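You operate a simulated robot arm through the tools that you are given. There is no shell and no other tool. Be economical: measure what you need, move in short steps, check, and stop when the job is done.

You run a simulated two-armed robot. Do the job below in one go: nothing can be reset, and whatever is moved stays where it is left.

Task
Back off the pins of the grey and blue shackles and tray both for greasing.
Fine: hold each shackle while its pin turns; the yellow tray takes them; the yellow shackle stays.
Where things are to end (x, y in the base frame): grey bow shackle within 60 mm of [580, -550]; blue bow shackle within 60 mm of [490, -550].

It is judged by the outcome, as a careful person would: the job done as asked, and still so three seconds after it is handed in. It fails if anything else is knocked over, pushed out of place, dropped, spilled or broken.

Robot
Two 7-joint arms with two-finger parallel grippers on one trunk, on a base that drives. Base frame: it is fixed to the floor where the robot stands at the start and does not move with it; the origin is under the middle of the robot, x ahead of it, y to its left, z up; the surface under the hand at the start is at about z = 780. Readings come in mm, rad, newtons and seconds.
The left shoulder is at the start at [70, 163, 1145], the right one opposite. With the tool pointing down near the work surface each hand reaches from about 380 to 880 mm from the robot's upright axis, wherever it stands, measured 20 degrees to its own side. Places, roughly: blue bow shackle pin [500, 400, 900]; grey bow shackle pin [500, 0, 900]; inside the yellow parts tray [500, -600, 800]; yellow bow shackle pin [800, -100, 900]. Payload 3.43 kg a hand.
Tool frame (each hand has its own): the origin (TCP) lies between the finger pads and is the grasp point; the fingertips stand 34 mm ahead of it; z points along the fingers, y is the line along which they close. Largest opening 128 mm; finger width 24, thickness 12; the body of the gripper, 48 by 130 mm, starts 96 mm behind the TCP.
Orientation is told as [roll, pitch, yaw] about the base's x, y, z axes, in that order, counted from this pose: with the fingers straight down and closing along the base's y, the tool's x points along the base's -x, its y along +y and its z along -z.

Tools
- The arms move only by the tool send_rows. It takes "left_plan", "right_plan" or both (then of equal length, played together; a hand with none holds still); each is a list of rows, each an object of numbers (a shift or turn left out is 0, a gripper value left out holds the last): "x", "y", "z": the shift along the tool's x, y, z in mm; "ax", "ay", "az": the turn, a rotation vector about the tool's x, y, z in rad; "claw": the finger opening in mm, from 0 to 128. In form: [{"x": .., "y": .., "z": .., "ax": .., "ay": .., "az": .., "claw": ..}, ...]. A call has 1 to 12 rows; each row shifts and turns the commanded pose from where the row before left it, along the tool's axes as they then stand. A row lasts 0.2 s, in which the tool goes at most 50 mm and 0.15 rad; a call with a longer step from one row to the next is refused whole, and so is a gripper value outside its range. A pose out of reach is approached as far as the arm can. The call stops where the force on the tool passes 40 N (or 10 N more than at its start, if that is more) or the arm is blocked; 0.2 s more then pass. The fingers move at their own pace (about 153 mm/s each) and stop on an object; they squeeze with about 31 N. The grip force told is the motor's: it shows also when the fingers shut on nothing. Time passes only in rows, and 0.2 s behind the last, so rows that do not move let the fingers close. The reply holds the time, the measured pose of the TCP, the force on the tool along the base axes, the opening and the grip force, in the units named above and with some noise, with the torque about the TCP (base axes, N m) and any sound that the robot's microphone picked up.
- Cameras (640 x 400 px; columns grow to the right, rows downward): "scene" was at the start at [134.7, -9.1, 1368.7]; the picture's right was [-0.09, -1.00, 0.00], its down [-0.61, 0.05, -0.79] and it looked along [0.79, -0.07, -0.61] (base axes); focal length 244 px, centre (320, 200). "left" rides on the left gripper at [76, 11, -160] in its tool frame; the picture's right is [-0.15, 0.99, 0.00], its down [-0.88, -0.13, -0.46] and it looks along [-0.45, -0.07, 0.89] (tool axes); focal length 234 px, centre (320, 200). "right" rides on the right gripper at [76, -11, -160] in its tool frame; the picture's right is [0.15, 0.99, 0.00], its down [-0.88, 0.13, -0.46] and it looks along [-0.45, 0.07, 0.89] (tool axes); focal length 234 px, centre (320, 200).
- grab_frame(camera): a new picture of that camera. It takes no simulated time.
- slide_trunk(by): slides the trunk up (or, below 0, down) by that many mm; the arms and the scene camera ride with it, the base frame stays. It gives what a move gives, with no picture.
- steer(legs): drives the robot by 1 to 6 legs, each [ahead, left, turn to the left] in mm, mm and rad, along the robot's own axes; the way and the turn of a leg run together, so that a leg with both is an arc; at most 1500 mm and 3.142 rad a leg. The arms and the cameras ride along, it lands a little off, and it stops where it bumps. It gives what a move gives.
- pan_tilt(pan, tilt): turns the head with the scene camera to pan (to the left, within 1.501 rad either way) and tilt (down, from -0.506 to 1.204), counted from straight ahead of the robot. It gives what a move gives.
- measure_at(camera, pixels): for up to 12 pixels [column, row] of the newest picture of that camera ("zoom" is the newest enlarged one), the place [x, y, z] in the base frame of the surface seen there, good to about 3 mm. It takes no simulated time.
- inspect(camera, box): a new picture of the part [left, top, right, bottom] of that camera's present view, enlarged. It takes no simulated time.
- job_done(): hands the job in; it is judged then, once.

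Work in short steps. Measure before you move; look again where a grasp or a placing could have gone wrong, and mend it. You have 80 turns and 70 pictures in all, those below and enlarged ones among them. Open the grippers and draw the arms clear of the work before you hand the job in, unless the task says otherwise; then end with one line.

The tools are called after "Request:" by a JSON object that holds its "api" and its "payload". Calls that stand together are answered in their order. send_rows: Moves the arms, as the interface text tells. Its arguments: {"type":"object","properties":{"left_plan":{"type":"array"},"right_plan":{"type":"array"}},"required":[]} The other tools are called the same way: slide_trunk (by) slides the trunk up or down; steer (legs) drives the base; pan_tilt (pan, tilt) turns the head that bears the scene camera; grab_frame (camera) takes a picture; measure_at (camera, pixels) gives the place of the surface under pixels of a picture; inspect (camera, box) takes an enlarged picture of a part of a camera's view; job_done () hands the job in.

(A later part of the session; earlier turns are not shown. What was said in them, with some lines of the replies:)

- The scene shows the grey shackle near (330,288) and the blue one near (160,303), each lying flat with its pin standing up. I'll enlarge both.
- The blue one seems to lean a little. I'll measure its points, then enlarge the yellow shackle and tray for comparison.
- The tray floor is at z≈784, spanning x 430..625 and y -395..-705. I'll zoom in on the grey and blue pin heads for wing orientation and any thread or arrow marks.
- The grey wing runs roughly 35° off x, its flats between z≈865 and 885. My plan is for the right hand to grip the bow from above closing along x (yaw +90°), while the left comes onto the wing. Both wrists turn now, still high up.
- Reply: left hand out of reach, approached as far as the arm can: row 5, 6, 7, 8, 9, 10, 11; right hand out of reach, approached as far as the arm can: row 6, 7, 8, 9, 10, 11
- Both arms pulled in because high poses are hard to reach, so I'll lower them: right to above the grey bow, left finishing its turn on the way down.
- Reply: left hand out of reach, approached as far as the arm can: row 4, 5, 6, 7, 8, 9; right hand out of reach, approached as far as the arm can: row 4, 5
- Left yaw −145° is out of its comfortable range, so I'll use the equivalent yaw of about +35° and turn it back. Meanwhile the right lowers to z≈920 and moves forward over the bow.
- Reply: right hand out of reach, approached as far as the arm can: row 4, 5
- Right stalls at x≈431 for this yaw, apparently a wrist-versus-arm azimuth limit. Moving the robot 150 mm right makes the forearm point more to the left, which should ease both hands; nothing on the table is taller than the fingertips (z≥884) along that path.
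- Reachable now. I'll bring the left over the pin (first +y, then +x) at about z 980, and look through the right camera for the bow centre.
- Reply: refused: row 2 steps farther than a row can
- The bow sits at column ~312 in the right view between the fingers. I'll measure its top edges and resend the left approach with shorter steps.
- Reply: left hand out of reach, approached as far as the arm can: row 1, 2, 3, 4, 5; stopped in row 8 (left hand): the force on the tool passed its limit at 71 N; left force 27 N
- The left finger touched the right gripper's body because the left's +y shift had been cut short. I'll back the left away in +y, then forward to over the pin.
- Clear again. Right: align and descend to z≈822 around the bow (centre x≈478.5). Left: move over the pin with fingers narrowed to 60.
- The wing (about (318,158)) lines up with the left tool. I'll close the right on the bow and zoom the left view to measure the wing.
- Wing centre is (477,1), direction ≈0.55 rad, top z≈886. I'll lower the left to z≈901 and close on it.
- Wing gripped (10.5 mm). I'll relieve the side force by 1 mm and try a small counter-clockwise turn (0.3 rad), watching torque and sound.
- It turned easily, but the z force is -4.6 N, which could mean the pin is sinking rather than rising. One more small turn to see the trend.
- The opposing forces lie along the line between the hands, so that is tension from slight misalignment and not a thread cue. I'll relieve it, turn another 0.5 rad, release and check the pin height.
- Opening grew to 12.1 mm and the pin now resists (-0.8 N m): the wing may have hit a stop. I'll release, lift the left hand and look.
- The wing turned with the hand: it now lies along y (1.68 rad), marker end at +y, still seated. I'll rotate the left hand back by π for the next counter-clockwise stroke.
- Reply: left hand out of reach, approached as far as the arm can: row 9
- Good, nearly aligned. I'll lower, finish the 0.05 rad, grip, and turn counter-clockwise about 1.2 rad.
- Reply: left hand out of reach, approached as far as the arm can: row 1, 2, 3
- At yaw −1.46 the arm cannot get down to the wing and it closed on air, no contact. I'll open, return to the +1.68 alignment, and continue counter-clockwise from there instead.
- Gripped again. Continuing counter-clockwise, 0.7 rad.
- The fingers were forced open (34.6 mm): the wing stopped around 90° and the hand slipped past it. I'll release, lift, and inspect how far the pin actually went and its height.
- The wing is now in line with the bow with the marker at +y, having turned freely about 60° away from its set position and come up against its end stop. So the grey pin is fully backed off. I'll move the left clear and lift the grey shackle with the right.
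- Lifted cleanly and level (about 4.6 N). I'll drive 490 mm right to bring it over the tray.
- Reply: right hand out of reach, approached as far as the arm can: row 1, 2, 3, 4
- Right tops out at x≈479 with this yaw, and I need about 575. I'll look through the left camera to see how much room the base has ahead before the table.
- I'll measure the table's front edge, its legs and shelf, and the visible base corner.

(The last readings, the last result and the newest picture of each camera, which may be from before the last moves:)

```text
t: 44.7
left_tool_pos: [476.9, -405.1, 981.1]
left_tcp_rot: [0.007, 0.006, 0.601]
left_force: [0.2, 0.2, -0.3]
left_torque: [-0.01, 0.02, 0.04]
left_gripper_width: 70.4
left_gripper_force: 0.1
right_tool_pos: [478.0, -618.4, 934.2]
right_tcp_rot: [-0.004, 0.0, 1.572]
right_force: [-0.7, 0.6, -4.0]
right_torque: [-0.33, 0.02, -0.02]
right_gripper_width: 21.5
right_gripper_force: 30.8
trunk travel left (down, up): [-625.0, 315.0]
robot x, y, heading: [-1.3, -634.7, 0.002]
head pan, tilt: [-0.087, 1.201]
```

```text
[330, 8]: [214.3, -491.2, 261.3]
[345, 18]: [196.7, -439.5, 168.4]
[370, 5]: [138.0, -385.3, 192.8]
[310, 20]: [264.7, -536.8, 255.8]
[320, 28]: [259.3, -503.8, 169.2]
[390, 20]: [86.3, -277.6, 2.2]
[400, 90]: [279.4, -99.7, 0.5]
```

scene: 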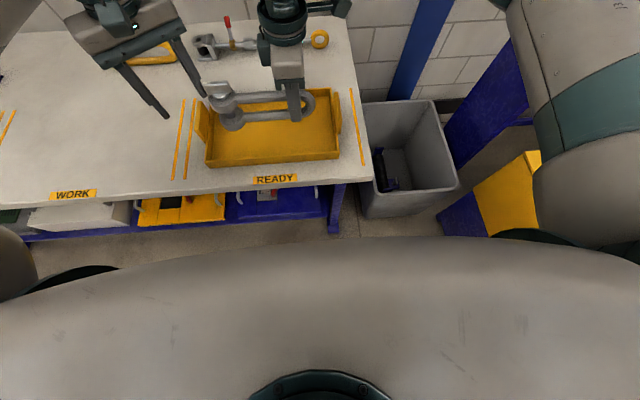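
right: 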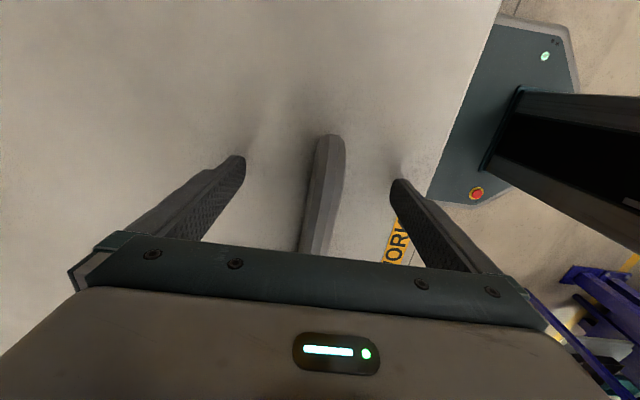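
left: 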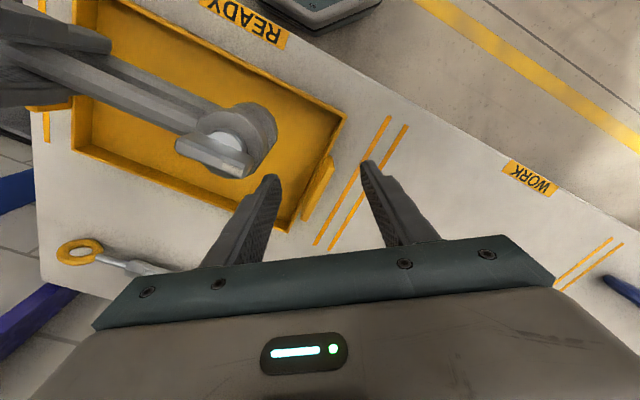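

Base front is at x≈270 and the table leg and shelf stand at x≥410, so there is room. I'll drive 97 mm ahead and 20 mm right.

Request:
{"api": "steer", "payload": {"legs": [[97, -20, 0]]}}

Request:
{"api": "grab_frame", "payload": {"camera": "scene"}}

Request:
{"api": "grab_frame", "payload": {"camera": "right"}}

```text
t: 45.9
left_tool_pos: [572.9, -425.0, 980.8]
left_tcp_rot: [0.006, 0.007, 0.601]
left_force: [-0.1, 0.8, 0.2]
left_torque: [-0.02, 0.03, -0.01]
left_gripper_width: 70.1
left_gripper_force: 0.1
right_tool_pos: [576.2, -637.9, 933.1]
right_tcp_rot: [-0.001, 0.0, 1.571]
right_force: [0.5, -0.3, -4.6]
right_torque: [-0.34, 0.03, -0.01]
right_gripper_width: 21.7
right_gripper_force: 31.0
trunk travel left (down, up): [-625.0, 315.0]
robot x, y, heading: [97.9, -657.0, 0.005]
head pan, tilt: [-0.087, 1.201]
```

```text
39 pictures are left
```

scene: 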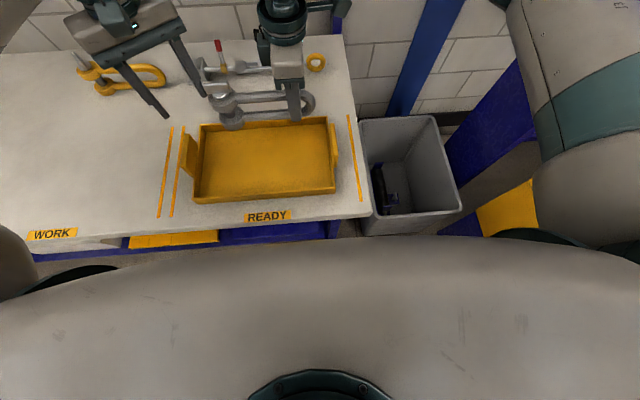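

```text
38 pictures are left
```

right: 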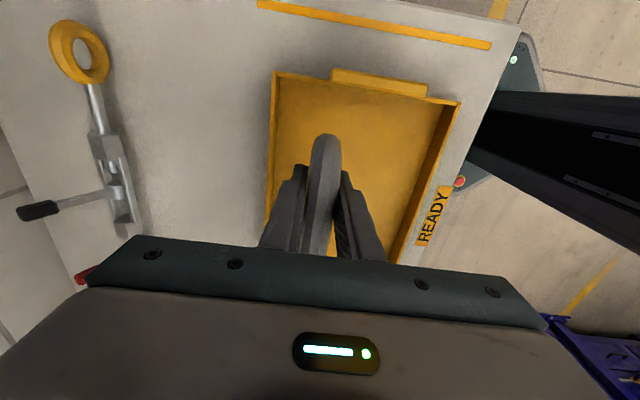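

I'll measure the tray walls to check clearance around x=576.

Request:
{"api": "measure_at", "payload": {"camera": "right", "pixels": [[274, 76], [280, 90], [272, 150], [280, 140], [276, 180], [380, 95], [440, 110], [350, 85], [455, 105]]}}

Request:
{"api": "measure_at", "payload": {"camera": "scene", "pixels": [[205, 128], [230, 132], [300, 121], [325, 118], [315, 126], [332, 135], [332, 165], [200, 190], [210, 145]]}}

```text
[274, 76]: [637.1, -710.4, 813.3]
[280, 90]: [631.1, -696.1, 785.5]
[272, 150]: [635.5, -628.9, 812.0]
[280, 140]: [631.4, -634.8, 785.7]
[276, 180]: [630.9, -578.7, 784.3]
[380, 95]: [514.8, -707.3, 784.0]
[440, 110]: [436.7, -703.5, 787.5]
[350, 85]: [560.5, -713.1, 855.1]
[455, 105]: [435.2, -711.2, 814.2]
```

```text
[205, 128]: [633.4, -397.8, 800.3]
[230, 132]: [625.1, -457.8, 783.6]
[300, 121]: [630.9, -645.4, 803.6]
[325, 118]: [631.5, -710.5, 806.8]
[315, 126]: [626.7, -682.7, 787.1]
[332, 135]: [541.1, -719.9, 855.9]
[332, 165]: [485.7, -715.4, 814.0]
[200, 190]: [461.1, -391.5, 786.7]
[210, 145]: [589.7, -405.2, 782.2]
```

Inner tray is x≈437–632, y≈−400…−708, so the shackle fits. Lowering 103 mm.

Request:
{"api": "send_rows", "payload": {"right_plan": [{"z": 30}, {"z": 30}, {"z": 25}, {"z": 10}, {"z": 5}, {"z": 3}, {}]}}

Request:
{"api": "inspect", "payload": {"camera": "scene", "box": [170, 70, 362, 190]}}

```text
t: 47.5
left_tool_pos: [571.9, -425.5, 980.3]
left_tcp_rot: [0.006, 0.007, 0.6]
left_force: [0.0, 0.5, -0.2]
left_torque: [-0.02, 0.0, 0.0]
left_gripper_width: 70.0
left_gripper_force: 0.0
right_tool_pos: [574.6, -638.6, 831.2]
right_tcp_rot: [-0.004, 0.001, 1.572]
right_force: [-0.3, -0.1, -3.5]
right_torque: [-0.33, 0.0, -0.02]
right_gripper_width: 21.4
right_gripper_force: 30.9
trunk travel left (down, up): [-625.0, 315.0]
robot x, y, heading: [96.2, -653.7, -0.002]
head pan, tilt: [-0.087, 1.201]
```

```text
3.33 times, centred on (266, 130) of scene
```

zoom: 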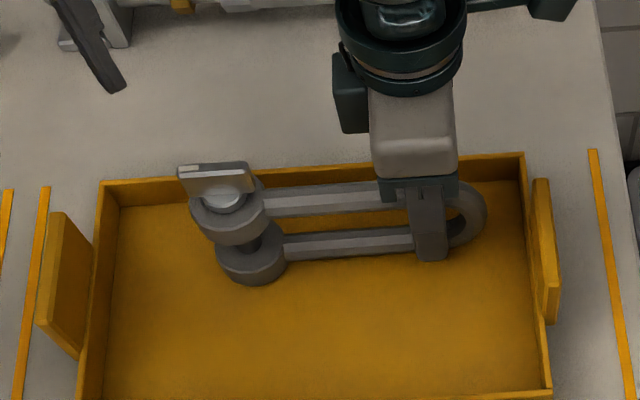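

Nearly on the floor. I'll creep down in 1 mm steps until contact takes the weight.

Request:
{"api": "send_rows", "payload": {"right_plan": [{"z": 1}, {"z": 1}, {"z": 1}, {}]}}

```text
t: 48.5
left_tool_pos: [572.7, -424.8, 979.1]
left_tcp_rot: [0.006, 0.006, 0.601]
left_force: [-0.4, -0.8, -0.1]
left_torque: [0.05, -0.01, 0.03]
left_gripper_width: 70.0
left_gripper_force: 0.0
right_tool_pos: [575.6, -637.6, 828.3]
right_tcp_rot: [-0.003, -0.002, 1.572]
right_force: [-0.2, -1.1, 1.9]
right_torque: [0.42, 0.12, 0.1]
right_gripper_width: 21.8
right_gripper_force: 31.0
trunk travel left (down, up): [-625.0, 315.0]
robot x, y, heading: [95.7, -653.4, -0.001]
head pan, tilt: [-0.087, 1.201]
```

Touched down (force changed from −4 to +1.9 N). I'll open to 46 mm, lift straight up and look.

Request:
{"api": "send_rows", "payload": {"right_plan": [{"claw": 46}, {}, {"z": -20}, {"z": -40}, {"z": -45}]}}

Request:
{"api": "inspect", "payload": {"camera": "scene", "box": [170, 70, 362, 190]}}

Request:
{"api": "measure_at", "payload": {"camera": "zoom", "pixels": [[215, 180], [250, 265], [340, 195], [480, 210], [230, 225], [250, 280], [450, 245]]}}

```text
t: 49.7
left_tool_pos: [571.7, -425.0, 981.5]
left_tcp_rot: [0.005, 0.003, 0.601]
left_force: [-0.1, 0.3, 0.5]
left_torque: [0.0, 0.02, 0.0]
left_gripper_width: 70.2
left_gripper_force: 0.0
right_tool_pos: [574.5, -637.7, 933.8]
right_tcp_rot: [-0.002, 0.001, 1.574]
right_force: [0.4, -0.5, 0.6]
right_torque: [0.03, 0.01, -0.07]
right_gripper_width: 46.0
right_gripper_force: 0.1
trunk travel left (down, up): [-625.0, 315.0]
robot x, y, heading: [95.7, -655.4, 0.002]
head pan, tilt: [-0.087, 1.201]
```

```text
3.33 times, centred on (266, 130) of scene
```

zoom: 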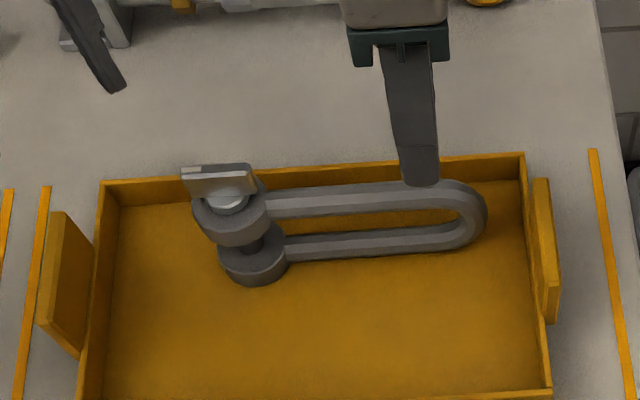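

```text
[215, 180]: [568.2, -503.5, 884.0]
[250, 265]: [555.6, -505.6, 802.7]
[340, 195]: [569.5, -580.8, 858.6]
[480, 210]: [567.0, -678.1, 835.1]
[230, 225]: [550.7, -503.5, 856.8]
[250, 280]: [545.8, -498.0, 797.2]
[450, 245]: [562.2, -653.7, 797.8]
```

Grey is upright in the tray, pin at about (572,−503). Now I'll back off 97 mm and drive 905 mm left to take up the same stance for blue.

Request:
{"api": "steer", "payload": {"legs": [[-97, 0, 0], [0, 905, 0]]}}

Request:
{"api": "pan_tilt", "payload": {"pan": 0.0, "tilt": 0.9}}

Request:
{"api": "grab_frame", "payload": {"camera": "scene"}}

Request:
{"api": "grab_frame", "payload": {"camera": "right"}}

Request:
{"api": "grab_frame", "payload": {"camera": "left"}}

```text
t: 55.2
left_tool_pos: [471.1, 481.2, 980.0]
left_tcp_rot: [0.005, 0.006, 0.604]
left_force: [-0.9, 0.0, -0.3]
left_torque: [0.01, 0.01, 0.01]
left_gripper_width: 70.1
left_gripper_force: 0.0
right_tool_pos: [475.7, 267.2, 933.1]
right_tcp_rot: [-0.004, 0.0, 1.577]
right_force: [-0.8, 0.0, 0.1]
right_torque: [0.0, 0.0, -0.04]
right_gripper_width: 46.0
right_gripper_force: 0.1
trunk travel left (down, up): [-625.0, 315.0]
robot x, y, heading: [-1.3, 253.4, 0.004]
head pan, tilt: [-0.087, 1.201]
```

```text
t: 56.0
left_tool_pos: [471.0, 480.8, 979.9]
left_tcp_rot: [0.006, 0.006, 0.603]
left_force: [0.1, -0.1, 0.0]
left_torque: [-0.02, -0.01, 0.0]
left_gripper_width: 69.9
left_gripper_force: 0.1
right_tool_pos: [474.6, 264.8, 932.7]
right_tcp_rot: [-0.004, 0.0, 1.579]
right_force: [0.4, 0.4, -0.3]
right_torque: [0.0, -0.02, -0.02]
right_gripper_width: 45.7
right_gripper_force: 0.1
trunk travel left (down, up): [-625.0, 315.0]
robot x, y, heading: [-2.7, 244.4, 0.006]
head pan, tilt: [0.0, 0.901]
```

```text
35 pictures are left
```

scene: 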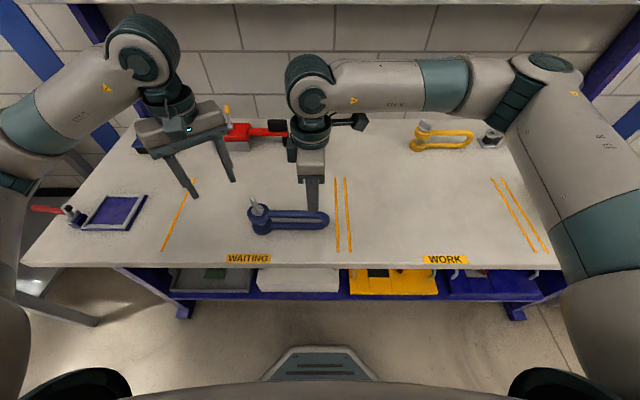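

```text
34 pictures are left
```

right: 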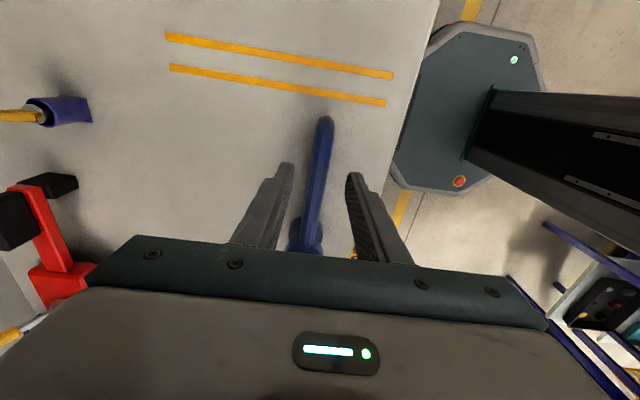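

```text
33 pictures are left
```

left: 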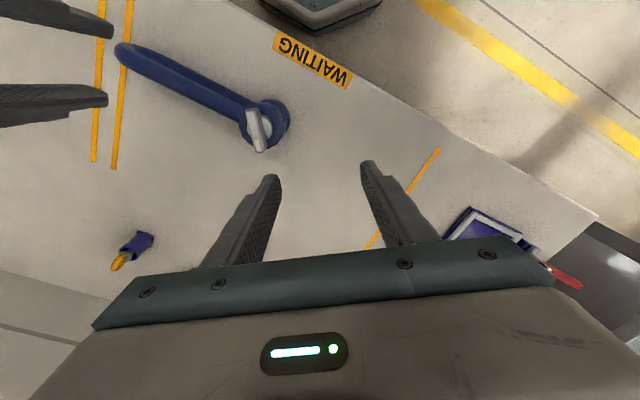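

The blue bow shows at col ~317, rows 120–230 in the right view and the wing near (258,130) in the left view. I'll measure both.

Request:
{"api": "measure_at", "payload": {"camera": "right", "pixels": [[313, 150], [320, 150], [327, 150], [308, 190], [313, 190], [321, 190], [304, 215], [317, 215], [324, 122]]}}

Request:
{"api": "measure_at", "payload": {"camera": "left", "pixels": [[251, 112], [254, 122], [257, 132], [260, 142], [263, 150], [246, 130], [272, 128], [200, 88]]}}

Request:
{"api": "inspect", "payload": {"camera": "left", "box": [216, 95, 312, 155]}}

```text
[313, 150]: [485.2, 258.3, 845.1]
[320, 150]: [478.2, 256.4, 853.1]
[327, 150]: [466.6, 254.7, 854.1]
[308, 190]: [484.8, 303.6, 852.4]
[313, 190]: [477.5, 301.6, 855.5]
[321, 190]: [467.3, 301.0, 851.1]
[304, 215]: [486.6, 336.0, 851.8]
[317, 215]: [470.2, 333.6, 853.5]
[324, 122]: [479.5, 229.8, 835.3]
```

```text
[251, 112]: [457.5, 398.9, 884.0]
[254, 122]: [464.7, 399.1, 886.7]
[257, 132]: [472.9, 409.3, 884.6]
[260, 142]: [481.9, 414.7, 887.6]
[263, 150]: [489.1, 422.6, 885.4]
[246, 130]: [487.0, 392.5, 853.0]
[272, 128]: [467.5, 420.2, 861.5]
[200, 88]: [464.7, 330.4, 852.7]
```

```text
6.67 times, centred on (264, 125) of left
```

zoom: 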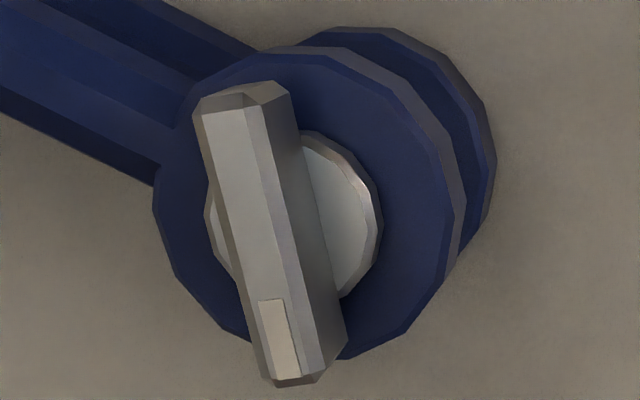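

Bow centre is x≈477 and wing roughly (476,403) at 0.6 rad. Right: open, descend to z≈823 and close on the bow. Left: move over the wing.

Request:
{"api": "send_rows", "payload": {"left_plan": [{"x": 13, "y": -22}, {"x": 13, "y": -22}, {"x": 14, "y": -22}, {}, {}, {}, {}, {}, {}], "right_plan": [{"claw": 80, "y": -1}, {"z": 25}, {"z": 30}, {"z": 30}, {"z": 25}, {"claw": 0}, {}, {}, {}]}}

Request:
{"api": "inspect", "payload": {"camera": "left", "box": [272, 115, 368, 175]}}

Request:
{"api": "measure_at", "payload": {"camera": "left", "pixels": [[316, 145], [317, 150], [318, 155], [319, 160], [320, 165], [321, 170], [322, 175]]}}

```text
t: 58.0
left_tool_pos: [476.7, 401.5, 980.2]
left_tcp_rot: [0.006, 0.008, 0.603]
left_force: [0.5, -1.1, 0.5]
left_torque: [-0.01, -0.02, -0.02]
left_gripper_width: 70.2
left_gripper_force: 0.1
right_tool_pos: [476.7, 265.6, 824.3]
right_tcp_rot: [-0.005, 0.001, 1.577]
right_force: [1.9, 0.4, -0.2]
right_torque: [-0.1, 0.01, -0.07]
right_gripper_width: 21.8
right_gripper_force: 31.2
trunk travel left (down, up): [-625.0, 315.0]
robot x, y, heading: [-3.8, 250.1, 0.003]
head pan, tilt: [0.0, 0.901]
```

```text
6.67 times, centred on (320, 145) of left
```

zoom: 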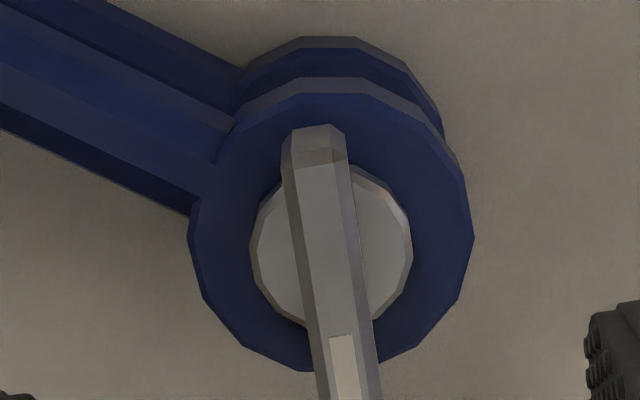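

```text
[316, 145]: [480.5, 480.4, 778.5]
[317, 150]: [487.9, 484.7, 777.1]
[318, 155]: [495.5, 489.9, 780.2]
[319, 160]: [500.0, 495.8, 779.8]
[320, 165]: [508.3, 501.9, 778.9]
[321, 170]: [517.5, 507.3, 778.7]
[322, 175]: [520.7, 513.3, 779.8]
```

Right grips blue's bow (21.8 mm). That measurement used the old full frame, so I'll measure on the zoomed one.

Request:
{"api": "measure_at", "payload": {"camera": "zoom", "pixels": [[315, 145], [320, 180], [325, 220], [330, 260], [335, 300], [342, 350], [348, 390], [200, 235], [465, 235]]}}

```text
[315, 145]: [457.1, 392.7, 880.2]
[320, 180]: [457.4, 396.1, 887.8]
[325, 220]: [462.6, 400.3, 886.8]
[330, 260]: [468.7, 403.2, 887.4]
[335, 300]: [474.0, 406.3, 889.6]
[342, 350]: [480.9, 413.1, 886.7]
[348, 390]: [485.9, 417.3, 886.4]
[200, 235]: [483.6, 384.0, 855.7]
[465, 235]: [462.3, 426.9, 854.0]
```

Wing centre ≈(476.5,403), direction ≈0.65 rad. I'll trim the left, lower to z≈901 and close.

Request:
{"api": "send_rows", "payload": {"left_plan": [{"x": -1, "y": 1, "az": -0.04, "claw": 50}, {"z": 30}, {"z": 30}, {"z": 19}, {"claw": 0}, {}, {}]}}

```text
t: 59.6
left_tool_pos: [475.9, 404.8, 900.9]
left_tcp_rot: [0.008, 0.005, 0.643]
left_force: [-3.9, 8.6, 0.9]
left_torque: [0.02, -0.12, 0.03]
left_gripper_width: 10.6
left_gripper_force: 31.0
right_tool_pos: [475.8, 265.7, 823.0]
right_tcp_rot: [-0.004, -0.001, 1.577]
right_force: [4.1, -9.0, -0.1]
right_torque: [0.43, 0.37, -0.49]
right_gripper_width: 21.8
right_gripper_force: 31.0
trunk travel left (down, up): [-625.0, 315.0]
robot x, y, heading: [-3.2, 248.3, 0.0]
head pan, tilt: [0.0, 0.901]
```

Gripped (10.6 mm). Relieve the side force and turn counter-clockwise 0.9 rad toward the same end stop.

Request:
{"api": "send_rows", "payload": {"left_plan": [{"y": 1}, {"az": -0.1}, {"az": -0.1}, {"az": -0.1}, {"az": -0.1}, {"az": -0.1}, {"az": -0.1}, {"az": -0.1}, {"az": -0.1}, {"az": -0.1}, {}]}}

```text
t: 62.0
left_tool_pos: [473.6, 405.8, 901.5]
left_tcp_rot: [0.007, 0.0, 1.546]
left_force: [0.2, -0.5, 7.3]
left_torque: [-0.47, -0.24, -0.01]
left_gripper_width: 10.3
left_gripper_force: 31.1
right_tool_pos: [475.8, 266.2, 822.9]
right_tcp_rot: [-0.003, 0.0, 1.578]
right_force: [-0.1, -0.1, -6.4]
right_torque: [-0.79, 0.2, 0.07]
right_gripper_width: 21.5
right_gripper_force: 30.7
trunk travel left (down, up): [-625.0, 315.0]
robot x, y, heading: [-1.1, 247.4, 0.001]
head pan, tilt: [0.0, 0.901]
```

Turned freely, no stop yet. Another 0.2 rad in small steps until the resistance appears.

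Request:
{"api": "send_rows", "payload": {"left_plan": [{"az": -0.05}, {"az": -0.05}, {"az": -0.05}, {"az": -0.05}, {}]}}

```text
t: 63.2
left_tool_pos: [474.9, 405.6, 900.3]
left_tcp_rot: [0.009, -0.001, 1.744]
left_force: [-2.8, -1.1, 5.5]
left_torque: [-0.25, -0.34, -0.84]
left_gripper_width: 13.7
left_gripper_force: 30.9
right_tool_pos: [477.2, 267.5, 824.1]
right_tcp_rot: [-0.002, 0.0, 1.576]
right_force: [1.5, 1.4, -5.4]
right_torque: [-0.84, 0.61, 0.52]
right_gripper_width: 21.7
right_gripper_force: 31.2
trunk travel left (down, up): [-625.0, 315.0]
robot x, y, heading: [-3.9, 243.1, 0.008]
head pan, tilt: [0.0, 0.901]
```

The stop is reached (−0.84 N m, fingers at 13.7 mm), just as on grey. I'll release, lift the left and check.

Request:
{"api": "send_rows", "payload": {"left_plan": [{"claw": 60}, {}, {"z": -40}, {"z": -40}]}}

Request:
{"api": "inspect", "payload": {"camera": "left", "box": [272, 115, 368, 175]}}

Request:
{"api": "inspect", "payload": {"camera": "scene", "box": [230, 180, 342, 250]}}

```text
t: 64.2
left_tool_pos: [475.7, 404.2, 982.6]
left_tcp_rot: [0.007, -0.001, 1.744]
left_force: [0.2, 0.9, -0.5]
left_torque: [0.03, -0.04, 0.0]
left_gripper_width: 60.1
left_gripper_force: 0.1
right_tool_pos: [475.7, 266.5, 823.7]
right_tcp_rot: [-0.003, -0.004, 1.578]
right_force: [-0.6, -0.7, 0.4]
right_torque: [0.08, 0.03, 0.06]
right_gripper_width: 21.6
right_gripper_force: 31.3
trunk travel left (down, up): [-625.0, 315.0]
robot x, y, heading: [-0.9, 249.0, 0.004]
head pan, tilt: [0.0, 0.901]
```

```text
6.67 times, centred on (320, 145) of left
```

zoom: 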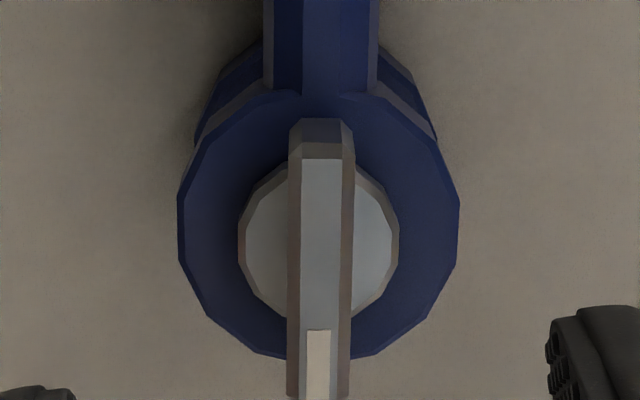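

```text
5.71 times, centred on (286, 215) of scene
```

zoom: 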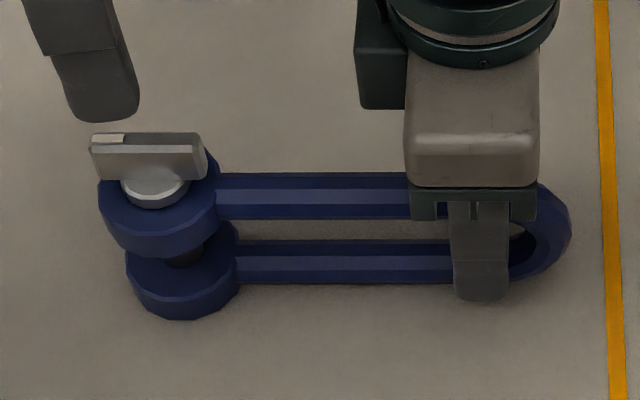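

Blue's wing is also in line with the bow, so its pin is backed off. Left moves clear (+y) while the right lifts blue 120 mm.

Request:
{"api": "send_rows", "payload": {"left_plan": [{"x": -26, "y": -5}, {"x": -26, "y": -5}, {"x": -26, "y": -4}, {"az": 0.14}, {"az": 0.14}, {"az": 0.14}, {"az": 0.14}, {"az": 0.14}, {"az": 0.14}, {"az": 0.14}], "right_plan": [{}, {}, {}, {"z": -10}, {"z": -20}, {"z": -20}, {"z": -20}, {"z": -20}, {"z": -20}, {"z": -10}]}}

Request:
{"api": "steer", "payload": {"legs": [[8, -904, 0]]}}

Request:
{"api": "grab_frame", "payload": {"camera": "scene"}}

Request:
{"api": "grab_frame", "payload": {"camera": "right"}}

```text
t: 66.4
left_tool_pos: [475.3, 483.6, 981.0]
left_tcp_rot: [0.006, 0.006, 0.763]
left_force: [0.7, -0.2, 0.5]
left_torque: [0.01, 0.01, 0.02]
left_gripper_width: 60.0
left_gripper_force: 0.0
right_tool_pos: [475.6, 267.2, 942.6]
right_tcp_rot: [-0.005, 0.0, 1.579]
right_force: [-0.1, -1.2, -4.4]
right_torque: [-0.33, 0.01, -0.01]
right_gripper_width: 22.0
right_gripper_force: 31.4
trunk travel left (down, up): [-625.0, 315.0]
robot x, y, heading: [-0.9, 244.6, 0.003]
head pan, tilt: [0.0, 0.901]
```

```text
t: 71.1
left_tool_pos: [489.8, -424.4, 980.8]
left_tcp_rot: [0.005, 0.006, 0.76]
left_force: [0.8, -0.2, 0.9]
left_torque: [0.05, 0.02, -0.01]
left_gripper_width: 60.1
left_gripper_force: 0.0
right_tool_pos: [488.3, -641.2, 943.5]
right_tcp_rot: [-0.003, 0.0, 1.573]
right_force: [0.2, -0.7, -4.8]
right_torque: [-0.34, 0.0, -0.01]
right_gripper_width: 21.7
right_gripper_force: 30.8
trunk travel left (down, up): [-625.0, 315.0]
robot x, y, heading: [9.9, -657.3, 0.001]
head pan, tilt: [0.0, 0.901]
```

```text
28 pictures are left
```

scene: 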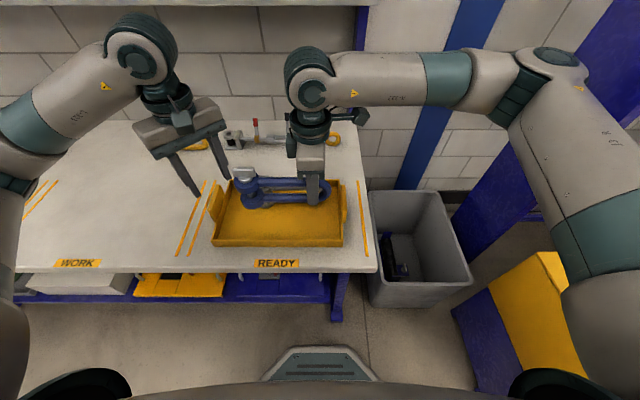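

```text
27 pictures are left
```

right: 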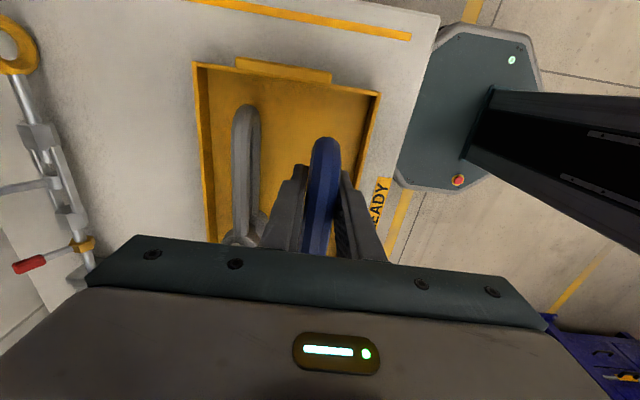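

Blue hangs at (488,−641), about 88 mm from grey. Lowering 110 mm, then creeping down.

Request:
{"api": "send_rows", "payload": {"right_plan": [{"z": 30}, {"z": 30}, {"z": 30}, {"z": 15}, {"z": 5}, {"z": 1}, {"z": 1}, {"z": 1}, {"z": 1}, {}]}}

```text
t: 73.3
left_tool_pos: [488.0, -424.5, 980.8]
left_tcp_rot: [0.006, 0.006, 0.759]
left_force: [-0.4, -0.9, -0.4]
left_torque: [-0.02, 0.01, -0.04]
left_gripper_width: 60.2
left_gripper_force: 0.0
right_tool_pos: [487.5, -641.4, 829.0]
right_tcp_rot: [-0.005, 0.001, 1.573]
right_force: [0.9, -0.4, -4.4]
right_torque: [-0.35, -0.02, 0.0]
right_gripper_width: 21.6
right_gripper_force: 30.8
trunk travel left (down, up): [-625.0, 315.0]
robot x, y, heading: [4.3, -661.2, 0.004]
head pan, tilt: [0.0, 0.901]
```

Still carrying its full weight; a few more 1 mm steps.

Request:
{"api": "send_rows", "payload": {"right_plan": [{"z": 1}, {}]}}

Request:
{"api": "send_rows", "payload": {"right_plan": [{"z": 1}, {}]}}

```text
t: 73.9
left_tool_pos: [488.0, -423.8, 982.1]
left_tcp_rot: [0.006, 0.006, 0.758]
left_force: [1.6, -0.1, 0.0]
left_torque: [0.01, 0.01, 0.02]
left_gripper_width: 60.0
left_gripper_force: 0.0
right_tool_pos: [488.2, -642.0, 829.0]
right_tcp_rot: [-0.003, -0.003, 1.574]
right_force: [-0.4, 0.2, -1.6]
right_torque: [0.07, 0.02, 0.05]
right_gripper_width: 21.7
right_gripper_force: 30.9
trunk travel left (down, up): [-625.0, 315.0]
robot x, y, heading: [4.5, -656.9, 0.006]
head pan, tilt: [0.0, 0.901]
```

```text
t: 74.5
left_tool_pos: [487.5, -424.6, 982.3]
left_tcp_rot: [0.004, 0.006, 0.759]
left_force: [-0.2, -0.4, 0.2]
left_torque: [0.03, -0.02, 0.0]
left_gripper_width: 59.9
left_gripper_force: 0.1
right_tool_pos: [488.6, -641.8, 829.1]
right_tcp_rot: [-0.004, -0.001, 1.573]
right_force: [1.2, -1.4, 5.5]
right_torque: [1.02, 0.22, -0.04]
right_gripper_width: 21.9
right_gripper_force: 30.8
trunk travel left (down, up): [-625.0, 315.0]
robot x, y, heading: [3.4, -658.0, -0.001]
head pan, tilt: [0.0, 0.901]
```

Seated. Open to 46 mm, lift straight out, and look.

Request:
{"api": "send_rows", "payload": {"right_plan": [{"claw": 46}, {}, {"z": -20}, {"z": -40}, {"z": -50}]}}

Request:
{"api": "steer", "payload": {"legs": [[-200, 0, 0]]}}

Request:
{"api": "inspect", "payload": {"camera": "scene", "box": [170, 100, 394, 240]}}

Request:
{"api": "grab_frame", "payload": {"camera": "scene"}}

```text
t: 75.7
left_tool_pos: [487.1, -423.3, 981.5]
left_tcp_rot: [0.005, 0.006, 0.759]
left_force: [0.0, 0.2, 0.0]
left_torque: [-0.01, -0.01, 0.0]
left_gripper_width: 60.0
left_gripper_force: 0.0
right_tool_pos: [487.8, -641.1, 938.2]
right_tcp_rot: [-0.002, 0.001, 1.573]
right_force: [1.0, 0.4, 0.5]
right_torque: [0.0, -0.02, 0.01]
right_gripper_width: 45.7
right_gripper_force: 0.1
trunk travel left (down, up): [-625.0, 315.0]
robot x, y, heading: [7.4, -655.2, -0.006]
head pan, tilt: [0.0, 0.901]
```

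```text
t: 77.3
left_tool_pos: [287.9, -422.2, 982.1]
left_tcp_rot: [0.003, 0.006, 0.759]
left_force: [-0.7, -0.8, 0.2]
left_torque: [0.0, -0.04, -0.02]
left_gripper_width: 59.8
left_gripper_force: 0.1
right_tool_pos: [288.6, -641.9, 937.2]
right_tcp_rot: [-0.003, 0.0, 1.575]
right_force: [-0.3, 0.1, -1.0]
right_torque: [0.0, -0.04, 0.0]
right_gripper_width: 46.0
right_gripper_force: 0.1
trunk travel left (down, up): [-625.0, 315.0]
robot x, y, heading: [-193.7, -658.8, 0.005]
head pan, tilt: [0.0, 0.901]
```

```text
2.86 times, centred on (282, 170) of scene
```

zoom: 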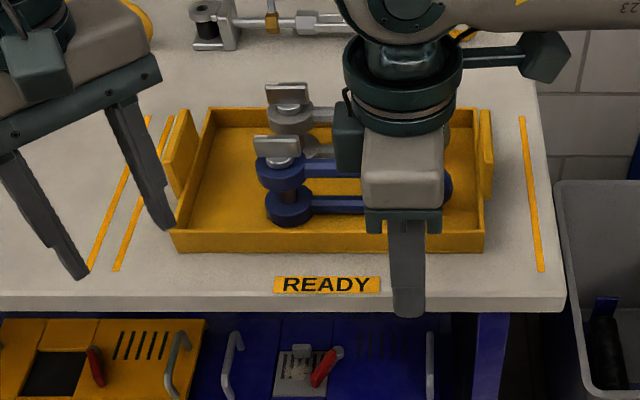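

```text
25 pictures are left
```

scene: 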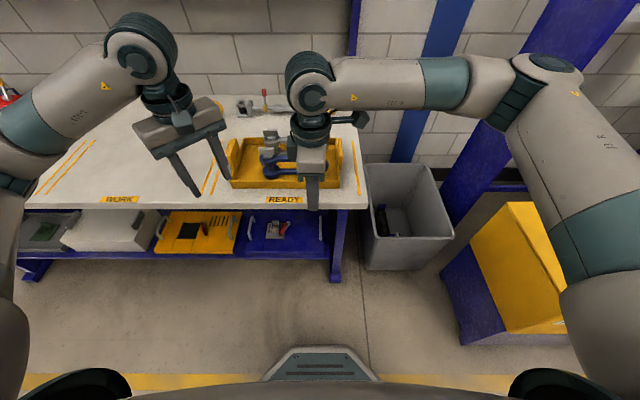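

Both shackles stand upright side by side in the tray, pins turned and in place. Blue's pin is at about (487,−504), grey's at about (574,−503), the hands are open and clear, and the yellow shackle was not touched. Handing in.

Request:
{"api": "job_done", "payload": {}}

```text
The job is handed in.
```

The grey and blue shackles are both in the yellow tray. I held each one while its pin was backed off counter-clockwise to its stop, about 60°. The yellow shackle was not touched. I took the stop to mean fully backed off, because neither pin had visibly risen.
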